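You operate a simulated robot arm through the tools that you are given. There is no shell and no other tool. Be economical: measure what you need, move in short steps, check, and stop when the job is done.

The job below is to be done with a simulated robot arm. You get a single attempt, and the scene is never put back.

TASK
Put one of the orange dipsticks from the long bench top on top of the brass cylinder.

It is judged by the outcome, as a careful person would: the job done as asked, and still so three seconds after it is handed in. It fails if anything else is knocked over, pushed out of place, dropped, spilled or broken.

THE ROBOT
A 7-joint arm with a two-finger parallel gripper, fixed in place. Base frame: the origin is at the foot of the arm, x ahead of it, y to its left, z up; the work surface is at about z = 0. Lengths are in m, angles in rad, forces in N, time in s.
With the tool pointing down near the work surface it reaches from about 0.22 to 0.58 m from the base axis. Its first joint turns from -1.152 to 1.152 rad. Payload 2.5 kg.
The TCP is the grasp point between the finger pads, 0.023 m short of the fingertips. In the tool frame z runs along the fingers and y along their closing line. Largest opening 0.094 m; finger width 0.038, thickness 0.01; the body of the gripper, 0.054 by 0.096 m, starts 0.039 m behind the TCP.
Orientation is told as [roll, pitch, yaw] about the base's x, y, z axes, in that order, counted from this pose: with the fingers straight down and closing along the base's y, the tool's x points along the base's -x, its y along +y and its z along -z.

THE INTERFACE
- The arm moves only by the tool jog_arm. Its argument "increments" is a list of rows, each a list of 3 entries, a list of its own where there are three numbers: the shift along the tool's x, y, z in units of 25 mm (1.0 is 25 mm), then the turn, a rotation vector about the tool's x, y, z in units of 8 degrees (1.0 is 8 degrees), then the finger opening in m, from 0 to 0.094. In form: [[[tx, ty, tz], [ax, ay, az], gripper], ...]. A call has 1 to 20 rows; each row shifts and turns the commanded pose from where the row before left it, along the tool's axes as they then stand. A call with a number of a shift or a turn outside -1 to 1 is refused whole. Rows are played at 5 a second. More than 0.05 m and 0.15 rad between two rows, or a gripper value outside its range, and nothing of the call is played. A pose out of reach is approached as far as the arm can. The call stops where the force on the tool passes 40 N (or 10 N more than at its start, if that is more) or the arm is blocked; 0.2 s more then pass. Each finger travels about 0.108 m/s and halts on what it meets, pressing with about 22 N; the grip force reading is that of the motor and also rises with nothing between the fingers. The clock runs only during rows and for 0.2 s after the last one: add rows that do not move to give the fingers time. It gives the time, the measured TCP pose, the force on the tool (base axes), the opening and the grip force at its end, in the units of the frame above (readings bear some noise), and new pictures: "show" is both (left out), scene, wrist or none.
- Cameras (640 x 400 px; columns grow to the right, rows downward): "scene" is fixed at [0.121, -0.4092, 0.5437]; the picture's right is [0.82, -0.58, 0.00], its down [-0.34, -0.48, -0.81] and it looks along [0.47, 0.66, -0.59] (base axes); focal length 357 px, centre (320, 200). "wrist" rides on the gripper at [-0.039, 0, -0.044] in the tool frame; the picture's right is [0.00, -1.00, 0.00], its down [0.97, 0.00, -0.24] and it looks along [0.24, 0.00, 0.97] (tool axes); focal length 218 px, centre (320, 200).
- point_at(camera, pixels): there is no depth. For up to 12 entries [column, row, z] of the newest picture of that camera ("zoom" is the newest enlarged one), the place [x, y] in the base frame at which the ray of that pixel passes the height z, good to about 0.002 m. No time passes.
- enlarge(camera, box): a new picture of the part [left, top, right, bottom] of that camera's present view, enlarged. No time passes.
- finish_job(): hands the job in; it is judged then, once.

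Keep the steps short. Do not move on a guess: measure, check each grasp and each placing, and mend mistakes. In all there are 60 turns and 120 pictures (those below and enlarged ones count). Leave the gripper open and the arm clear of the work at the hand-in unless told otherwise, and finish with a single line.

The tools are called after "Call:" as a command line: name --argument value ..., lists and objects as JSON in quotes. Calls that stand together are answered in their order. jog_arm: Moves the arm, as the interface text tells. Its arguments: {"type":"object","properties":{"increments":{"type":"array","items":{"type":"array"}},"show":{"type":"string","enum":["both","scene","wrist","none"]}},"required":["increments"]} The other tools are called the same way: point_at (camera, pixels) gives the place at which the rays of pixels pass given heights; enlarge (camera, box) takes an enlarged picture of a part of a camera's view; finish_job () hands the job in.

At the start:

```text
time_s: 0.0
tool_pos: [0.3412, 0.0615, 0.2662]
ee_rot: [0.0, 0.001, 0.0]
force: [-0.3, 0.7, 0.9]
finger_gap: 0.0938
grasp_force: 0.0
```

scene: 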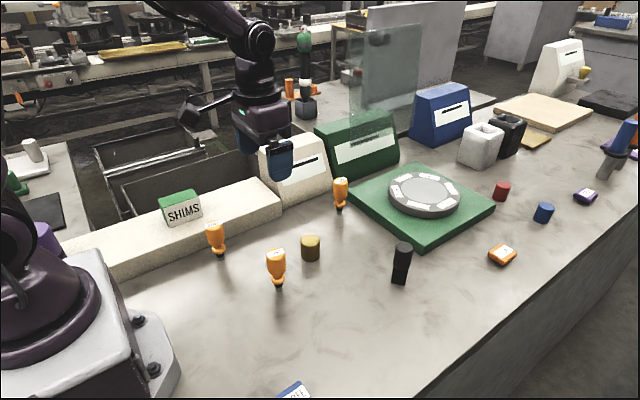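
wrist: 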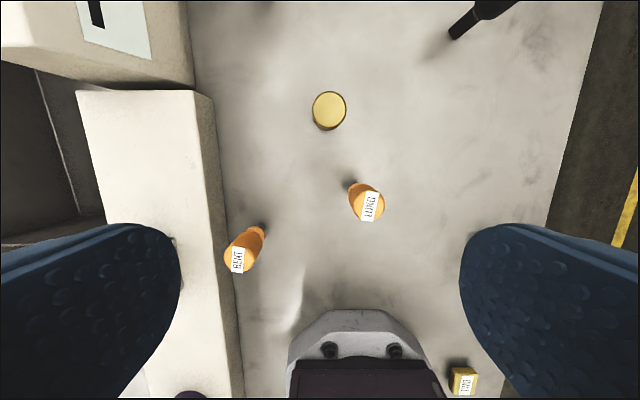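

I see three orange bottle-like objects at scene (215,237), (277,265), (340,192) and a brass cylinder at (310,247). I'll enlarge to identify them and read the labels.

Call:
enlarge --camera "scene" --box '[180, 160, 370, 300]'

Call:
enlarge --camera "wrist" --box '[210, 80, 410, 280]'

```text
2.86 times, centred on (275, 230) of scene
```

zoom: 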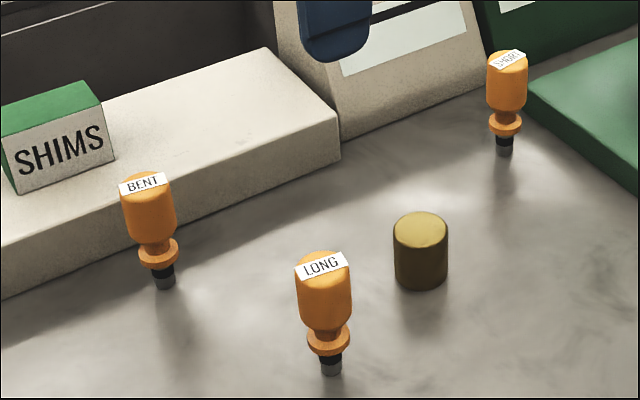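

```text
2.00 times, centred on (310, 180) of wrist
```

zoom: 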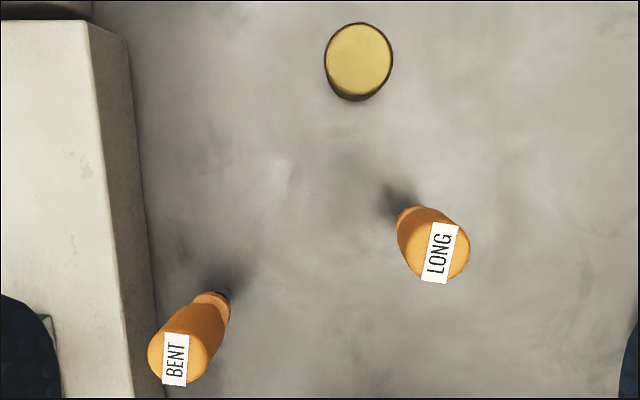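

The three are dipsticks labelled BENT, LONG and SHORT, standing on dark stems, possibly set into the bench. I'll measure the feet, the tops and the cylinder.

Call:
point_at --camera "scene" --pixels '[[339.7, 212.5, 0], [278.8, 289, 0], [221, 259.5, 0], [310.3, 260.5, 0], [310, 240.5, 0.02], [310, 240.5, 0.03], [301, 240.5, 0.03], [319.5, 240.5, 0.03], [340, 181, 0.06], [277, 253, 0.06]]'

Call:
point_at --camera "wrist" --pixels '[[329, 110, 0.02], [329, 110, 0.03], [352, 184, 0], [370, 205, 0.05], [370, 205, 0.07], [262, 228, 0], [238, 259, 0.06], [312, 110, 0.025], [346, 110, 0.025]]'

Call:
enlarge --camera "scene" --box '[310, 165, 370, 225]'

Call:
enlarge --camera "scene" --box '[250, 230, 330, 300]'

```text
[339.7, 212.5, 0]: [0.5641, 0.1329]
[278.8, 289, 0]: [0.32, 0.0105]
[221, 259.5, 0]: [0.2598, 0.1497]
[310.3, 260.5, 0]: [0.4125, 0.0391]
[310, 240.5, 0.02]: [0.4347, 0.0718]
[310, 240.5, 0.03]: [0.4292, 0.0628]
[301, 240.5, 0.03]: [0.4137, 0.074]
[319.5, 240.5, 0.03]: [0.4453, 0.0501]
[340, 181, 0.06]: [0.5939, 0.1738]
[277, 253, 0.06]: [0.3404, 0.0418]
```

```text
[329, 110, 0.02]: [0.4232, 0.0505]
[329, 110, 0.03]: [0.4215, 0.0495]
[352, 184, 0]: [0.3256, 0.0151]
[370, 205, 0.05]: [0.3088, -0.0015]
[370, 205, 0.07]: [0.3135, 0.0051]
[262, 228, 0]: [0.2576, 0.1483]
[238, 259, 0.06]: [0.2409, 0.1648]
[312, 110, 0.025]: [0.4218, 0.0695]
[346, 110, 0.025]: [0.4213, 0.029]
```

```text
6.67 times, centred on (340, 195) of scene
```

zoom: 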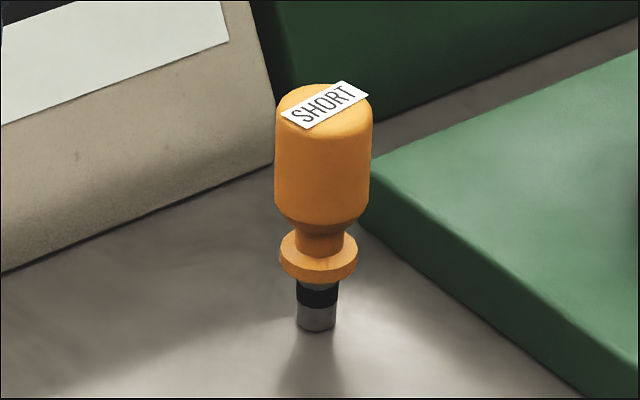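

```text
5.71 times, centred on (290, 265) of scene
```

zoom: 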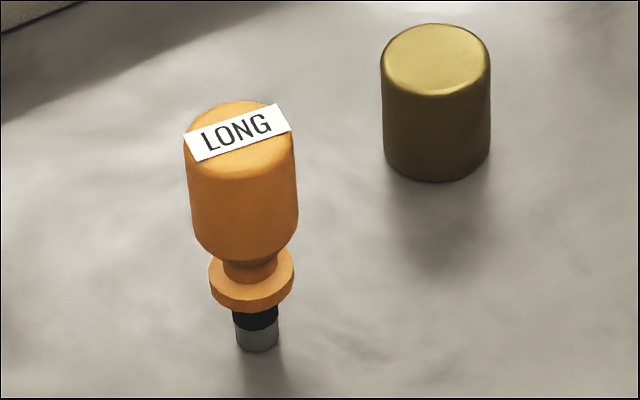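

LONG stands at about (0.322, 0.012), about 0.09 m tall, with plenty of free space and well within reach. The cylinder is at about (0.422, 0.051), about 0.038 high. I'll move above LONG at z = 0.16 and measure it again.

Call:
jog_arm --increments '[[[0.154, -0.396, 0.85], [0, 0, 0], 0.094], [[0.154, -0.396, 0.85], [0, 0, 0], 0.094], [[0.154, -0.396, 0.85], [0, 0, 0], 0.094], [[0.154, -0.396, 0.85], [0, 0, 0], 0.094], [[0.154, -0.396, 0.85], [0, 0, 0], 0.094], [[0, 0, 0], [0, 0, 0], 0.094]]'

```text
time_s: 1.4
tool_pos: [0.3227, 0.0092, 0.1607]
ee_rot: [0.0, 0.0, 0.0]
force: [-1.0, -0.9, -0.4]
finger_gap: 0.0941
grasp_force: 0.0
```

scene: 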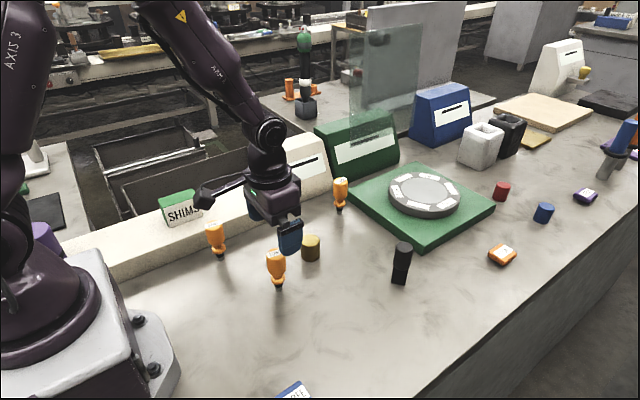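
wrist: 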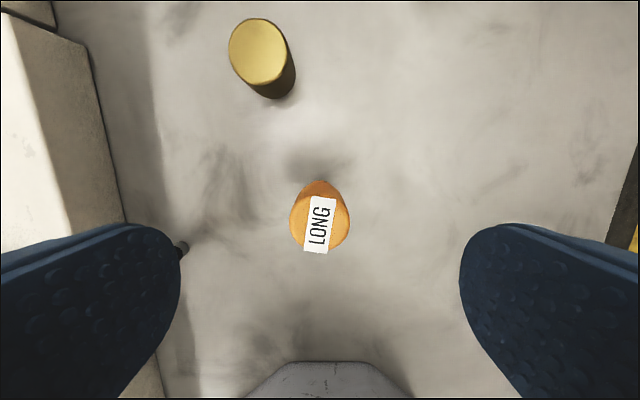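

LONG's top is now at about wrist (320,223) and the brass top at (258,52). I'll measure both.

Call:
point_at --camera "wrist" --pixels '[[320, 222, 0.08], [320, 222, 0.09], [291, 222, 0.085], [349, 222, 0.085], [258, 52, 0.035], [258, 52, 0.04], [229, 52, 0.038], [287, 52, 0.038], [275, 98, 0.0], [185, 248, 0.0]]'

Call:
point_at --camera "scene" --pixels '[[277, 253, 0.08], [277, 253, 0.09], [310, 240.5, 0.035], [310, 240.5, 0.04]]'

```text
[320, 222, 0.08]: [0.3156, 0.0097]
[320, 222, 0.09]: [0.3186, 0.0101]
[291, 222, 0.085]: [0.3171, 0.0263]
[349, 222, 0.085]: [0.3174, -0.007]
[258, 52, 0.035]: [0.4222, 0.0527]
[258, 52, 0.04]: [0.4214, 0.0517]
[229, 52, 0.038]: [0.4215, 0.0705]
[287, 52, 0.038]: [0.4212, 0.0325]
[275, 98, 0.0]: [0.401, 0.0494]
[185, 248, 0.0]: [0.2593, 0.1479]
```

```text
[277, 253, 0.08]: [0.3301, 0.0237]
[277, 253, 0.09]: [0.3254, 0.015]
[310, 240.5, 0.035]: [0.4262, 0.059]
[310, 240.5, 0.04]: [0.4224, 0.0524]
```

LONG: centre (0.3215, 0.0105), height about 0.094, handle 0.033 wide between z of about 0.047 and 0.094. Cylinder: centre (0.4217, 0.052), top at about 0.039. I'll go straight down to z = 0.072 with the fingers open.

Call:
jog_arm --increments '[[[0.04, 0.05, 0.71], [0, 0, 0], 0.094], [[0, 0, 0.71], [0, 0, 0], 0.094], [[0, 0, 0.71], [0, 0, 0], 0.094], [[0, 0, 0.71], [0, 0, 0], 0.094], [[0, 0, 0.71], [0, 0, 0], 0.094], [[0, 0, 0], [0, 0, 0], 0.094]]'

```text
time_s: 2.8
tool_pos: [0.3199, 0.0132, 0.071]
ee_rot: [0.0, -0.001, -0.001]
force: [-0.1, 0.5, 0.0]
finger_gap: 0.0942
grasp_force: 0.0
```

scene: 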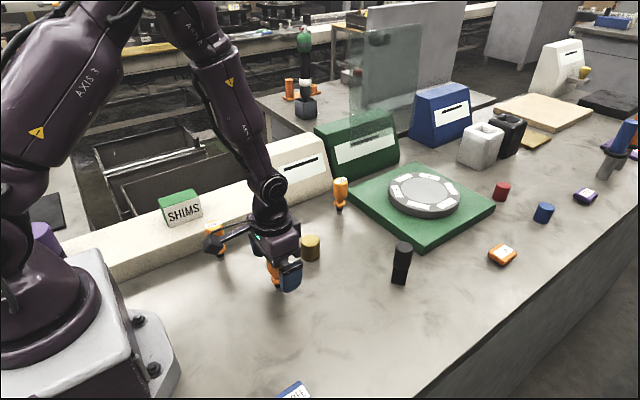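
wrist: 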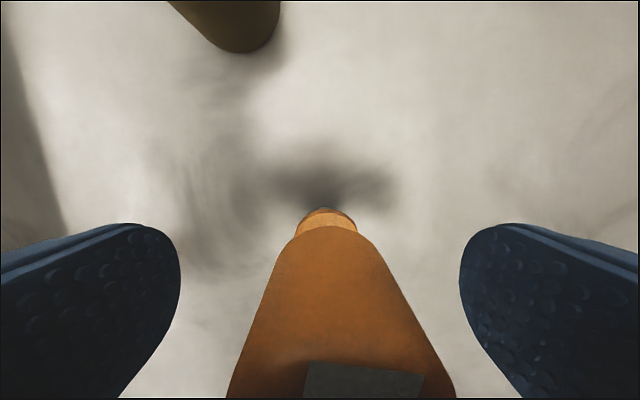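

A dark boom on the wrist appears close to BENT at scene (215,235), so I'll check that before closing.

Call:
enlarge --camera "scene" --box '[190, 190, 330, 300]'

```text
3.64 times, centred on (260, 245) of scene
```

zoom: 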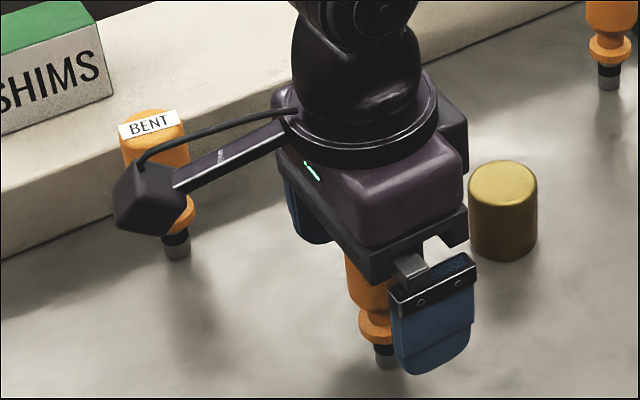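

The boom points along -x, well short of BENT (0.14 m away in y); it only overlaps in the view. LONG sits slightly right of the wrist picture centre, so I'll shift 2 mm toward -y and close gradually.

Call:
jog_arm --increments '[[[0, -0.08, 0], [0, 0, 0], 0.07], [[0, 0, 0], [0, 0, 0], 0.05], [[0, 0, 0], [0, 0, 0], 0.04], [[0, 0, 0], [0, 0, 0], 0.03], [[0, 0, 0], [0, 0, 0], 0.02], [[0, 0, 0], [0, 0, 0], 0.01], [[0, 0, 0], [0, 0, 0], 0.01]]'

```text
time_s: 4.4
tool_pos: [0.3213, 0.01, 0.071]
ee_rot: [-0.002, -0.001, 0.001]
force: [-0.1, 1.2, 0.5]
finger_gap: 0.0324
grasp_force: 22.1
```

scene: 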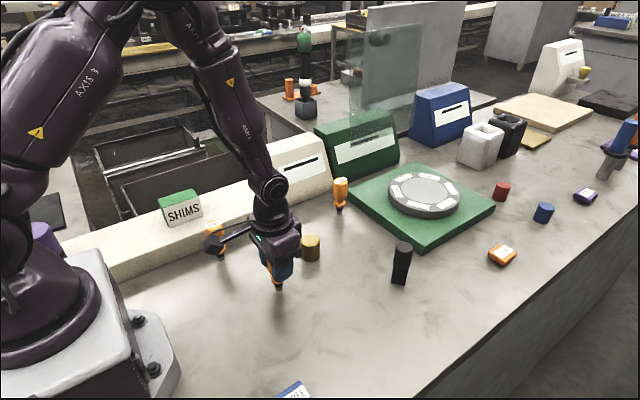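
wrist: 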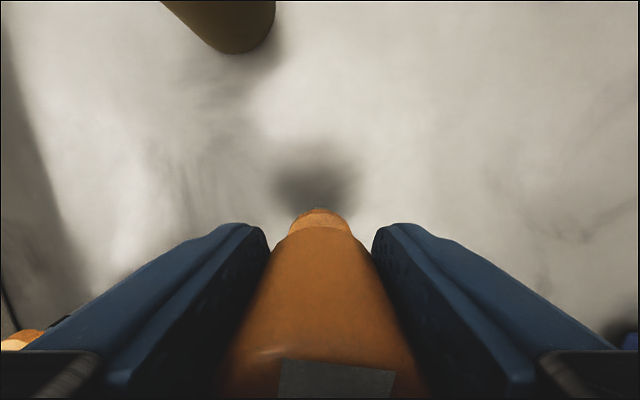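

It's gripped with a gap of 0.0324 m, matching the handle. I'll lift straight up by 60 mm and look at the underside for any hidden rod.

Call:
jog_arm --increments '[[[0, 0, -0.3], [0, 0, 0], 0.01], [[0, 0, -0.5], [0, 0, 0], 0.01], [[0, 0, -0.8], [0, 0, 0], 0.01], [[0, 0, -0.8], [0, 0, 0], 0.01], [[0, 0, 0], [0, 0, 0], 0.01]]' --show "none"

Call:
enlarge --camera "scene" --box '[190, 160, 350, 300]'

```text
time_s: 5.6
tool_pos: [0.3207, 0.0103, 0.1304]
ee_rot: [0.001, 0.0, 0.0]
force: [0.8, 0.2, -0.7]
finger_gap: 0.0322
grasp_force: 22.0
```

```text
2.86 times, centred on (270, 230) of scene
```

zoom: 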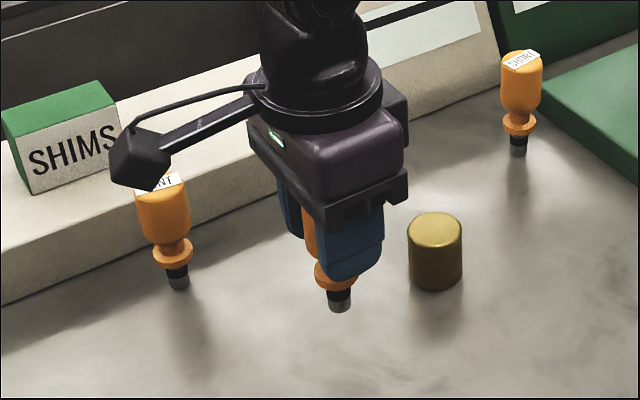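

It's free, with no hidden rod, and a flat stub as its foot. The foot is 0.071 m below the TCP. I'll move it over the cylinder, keeping the foot about 0.03 m above its top.

Call:
jog_arm --increments '[[[0, 0, -0.4], [0, 0, 0], 0.01], [[-0.808, 0.334, 0], [0, 0, 0], 0.01], [[-0.808, 0.334, 0], [0, 0, 0], 0.01], [[-0.808, 0.334, 0], [0, 0, 0], 0.01], [[-0.808, 0.334, 0], [0, 0, 0], 0.01], [[-0.808, 0.334, 0], [0, 0, 0], 0.01], [[0, 0, 0], [0, 0, 0], 0.01], [[0, 0, 0], [0, 0, 0], 0.01]]'

Call:
enlarge --camera "scene" --box '[270, 170, 370, 280]'

```text
time_s: 7.4
tool_pos: [0.4207, 0.0511, 0.1426]
ee_rot: [0.0, -0.001, -0.001]
force: [-0.1, 0.7, -0.1]
finger_gap: 0.0324
grasp_force: 21.4
```

scene: 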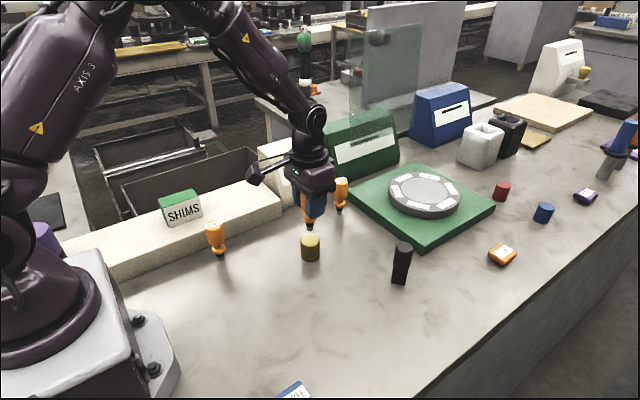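
wrist: 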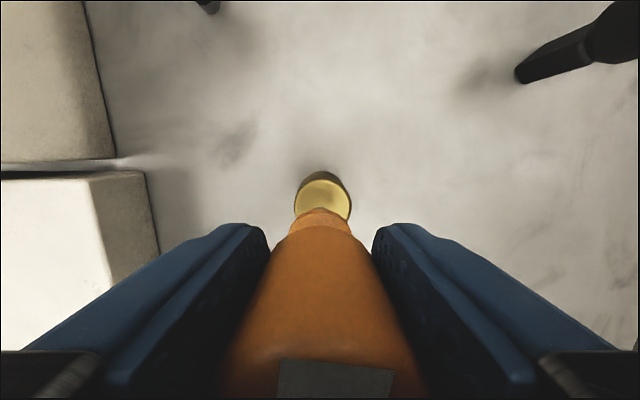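

```text
3.64 times, centred on (320, 225) of scene
```

zoom: 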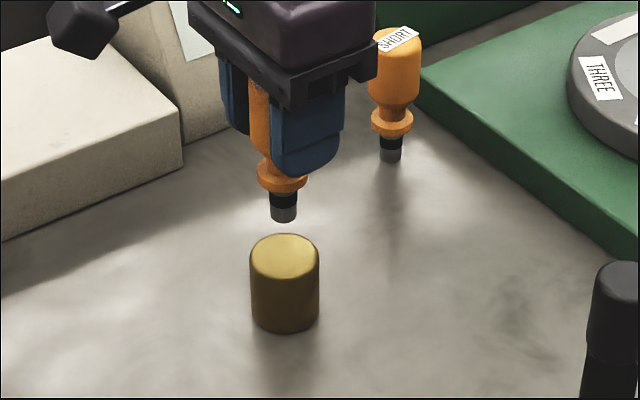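

Stub and brass top line up in both views (zoom columns 284 and 284; wrist columns 320 and 322). I'll lower 27 mm and check.

Call:
jog_arm --increments '[[[0, 0, 0.4], [0, 0, 0], 0.01], [[0, 0, 0.4], [0, 0, 0], 0.01], [[0, 0, 0.28], [0, 0, 0], 0.01], [[0, 0, 0], [0, 0, 0], 0.01]]' --show "none"

Call:
enlarge --camera "scene" --box '[280, 200, 340, 270]'

```text
time_s: 8.4
tool_pos: [0.4225, 0.0511, 0.1148]
ee_rot: [0.0, -0.004, 0.002]
force: [-2.6, -0.3, 14.1]
finger_gap: 0.0324
grasp_force: 22.1
```

```text
5.71 times, centred on (310, 235) of scene
```

zoom: 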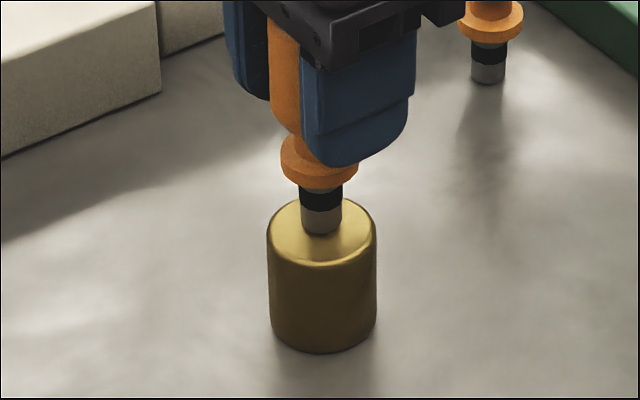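

It's already touching (14 N up) and well centred on the brass top. I'll back off a hair so it isn't pressing when released.

Call:
jog_arm --increments '[[[0, 0, -0.02], [0, 0, 0], 0.01], [[0, 0, 0], [0, 0, 0], 0.01]]' --show "none"

```text
time_s: 9.0
tool_pos: [0.421, 0.0525, 0.1148]
ee_rot: [0.0, 0.001, 0.0]
force: [1.5, 0.8, 4.5]
finger_gap: 0.0324
grasp_force: 21.5
```

Now it rests with 4.5 N. I'll open the fingers slowly without moving.

Call:
jog_arm --increments '[[[0, 0, 0], [0, 0, 0], 0.034], [[0, 0, 0], [0, 0, 0], 0.037], [[0, 0, 0], [0, 0, 0], 0.042], [[0, 0, 0], [0, 0, 0], 0.055], [[0, 0, 0], [0, 0, 0], 0.075], [[0, 0, 0], [0, 0, 0], 0.094], [[0, 0, 0], [0, 0, 0], 0.094]]'

```text
time_s: 10.6
tool_pos: [0.4217, 0.0521, 0.1151]
ee_rot: [0.001, 0.0, -0.002]
force: [-0.2, -0.7, -0.3]
finger_gap: 0.0939
grasp_force: 0.0
```

scene: 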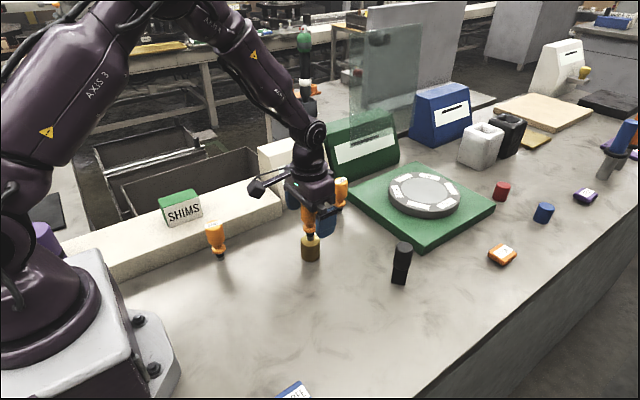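
wrist: 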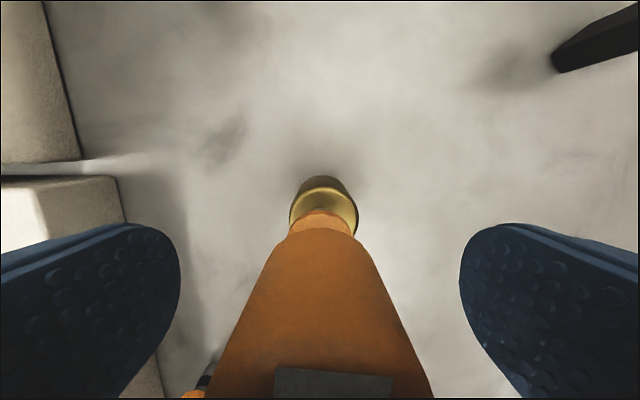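

It stands on its own. I'll lift straight up 120 mm to clear it.

Call:
jog_arm --increments '[[[0, 0, -0.6], [0, 0, 0], 0.094], [[0, 0, -0.8], [0, 0, 0], 0.094], [[0, 0, -0.8], [0, 0, 0], 0.094], [[0, 0, -0.8], [0, 0, 0], 0.094], [[0, 0, -0.9], [0, 0, 0], 0.094], [[0, 0, -0.9], [0, 0, 0], 0.094], [[0, 0, 0], [0, 0, 0], 0.094], [[0, 0, 0], [0, 0, 0], 0.094]]'

Call:
enlarge --camera "scene" --box '[190, 160, 370, 280]'

```text
time_s: 12.4
tool_pos: [0.422, 0.0516, 0.2344]
ee_rot: [-0.001, -0.001, 0.0]
force: [0.2, -0.4, 0.6]
finger_gap: 0.0939
grasp_force: 0.0
```

scene: 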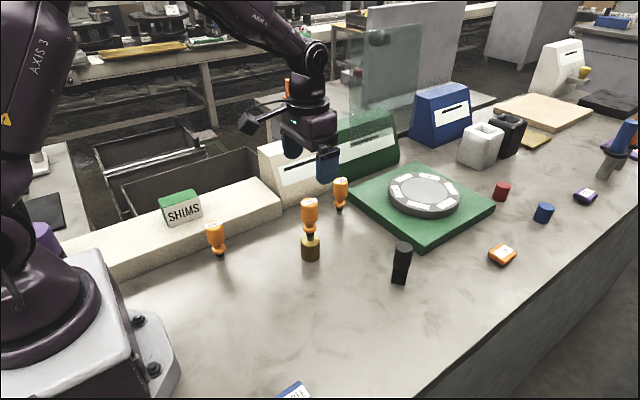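
wrist: 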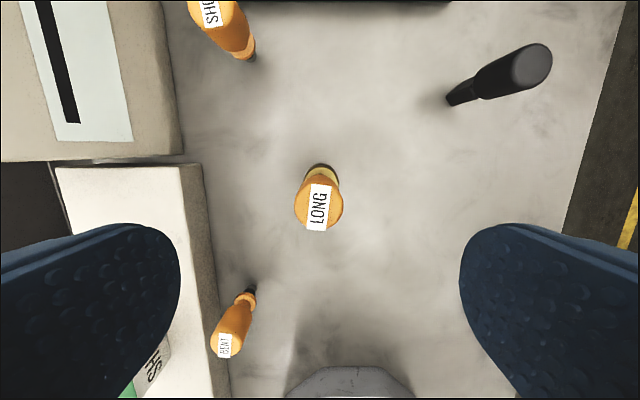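

```text
3.33 times, centred on (280, 220) of scene
```

zoom: 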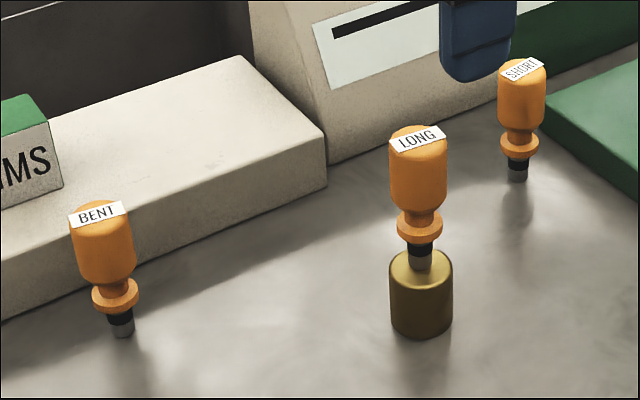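

LONG stands upright on the brass cylinder, nothing else has moved, and the gripper is open and clear. I'm handing in the job.

Call:
finish_job

```text
The job is handed in.
```

The orange dipstick labelled LONG is standing upright on top of the brass cylinder, and nothing else was disturbed.
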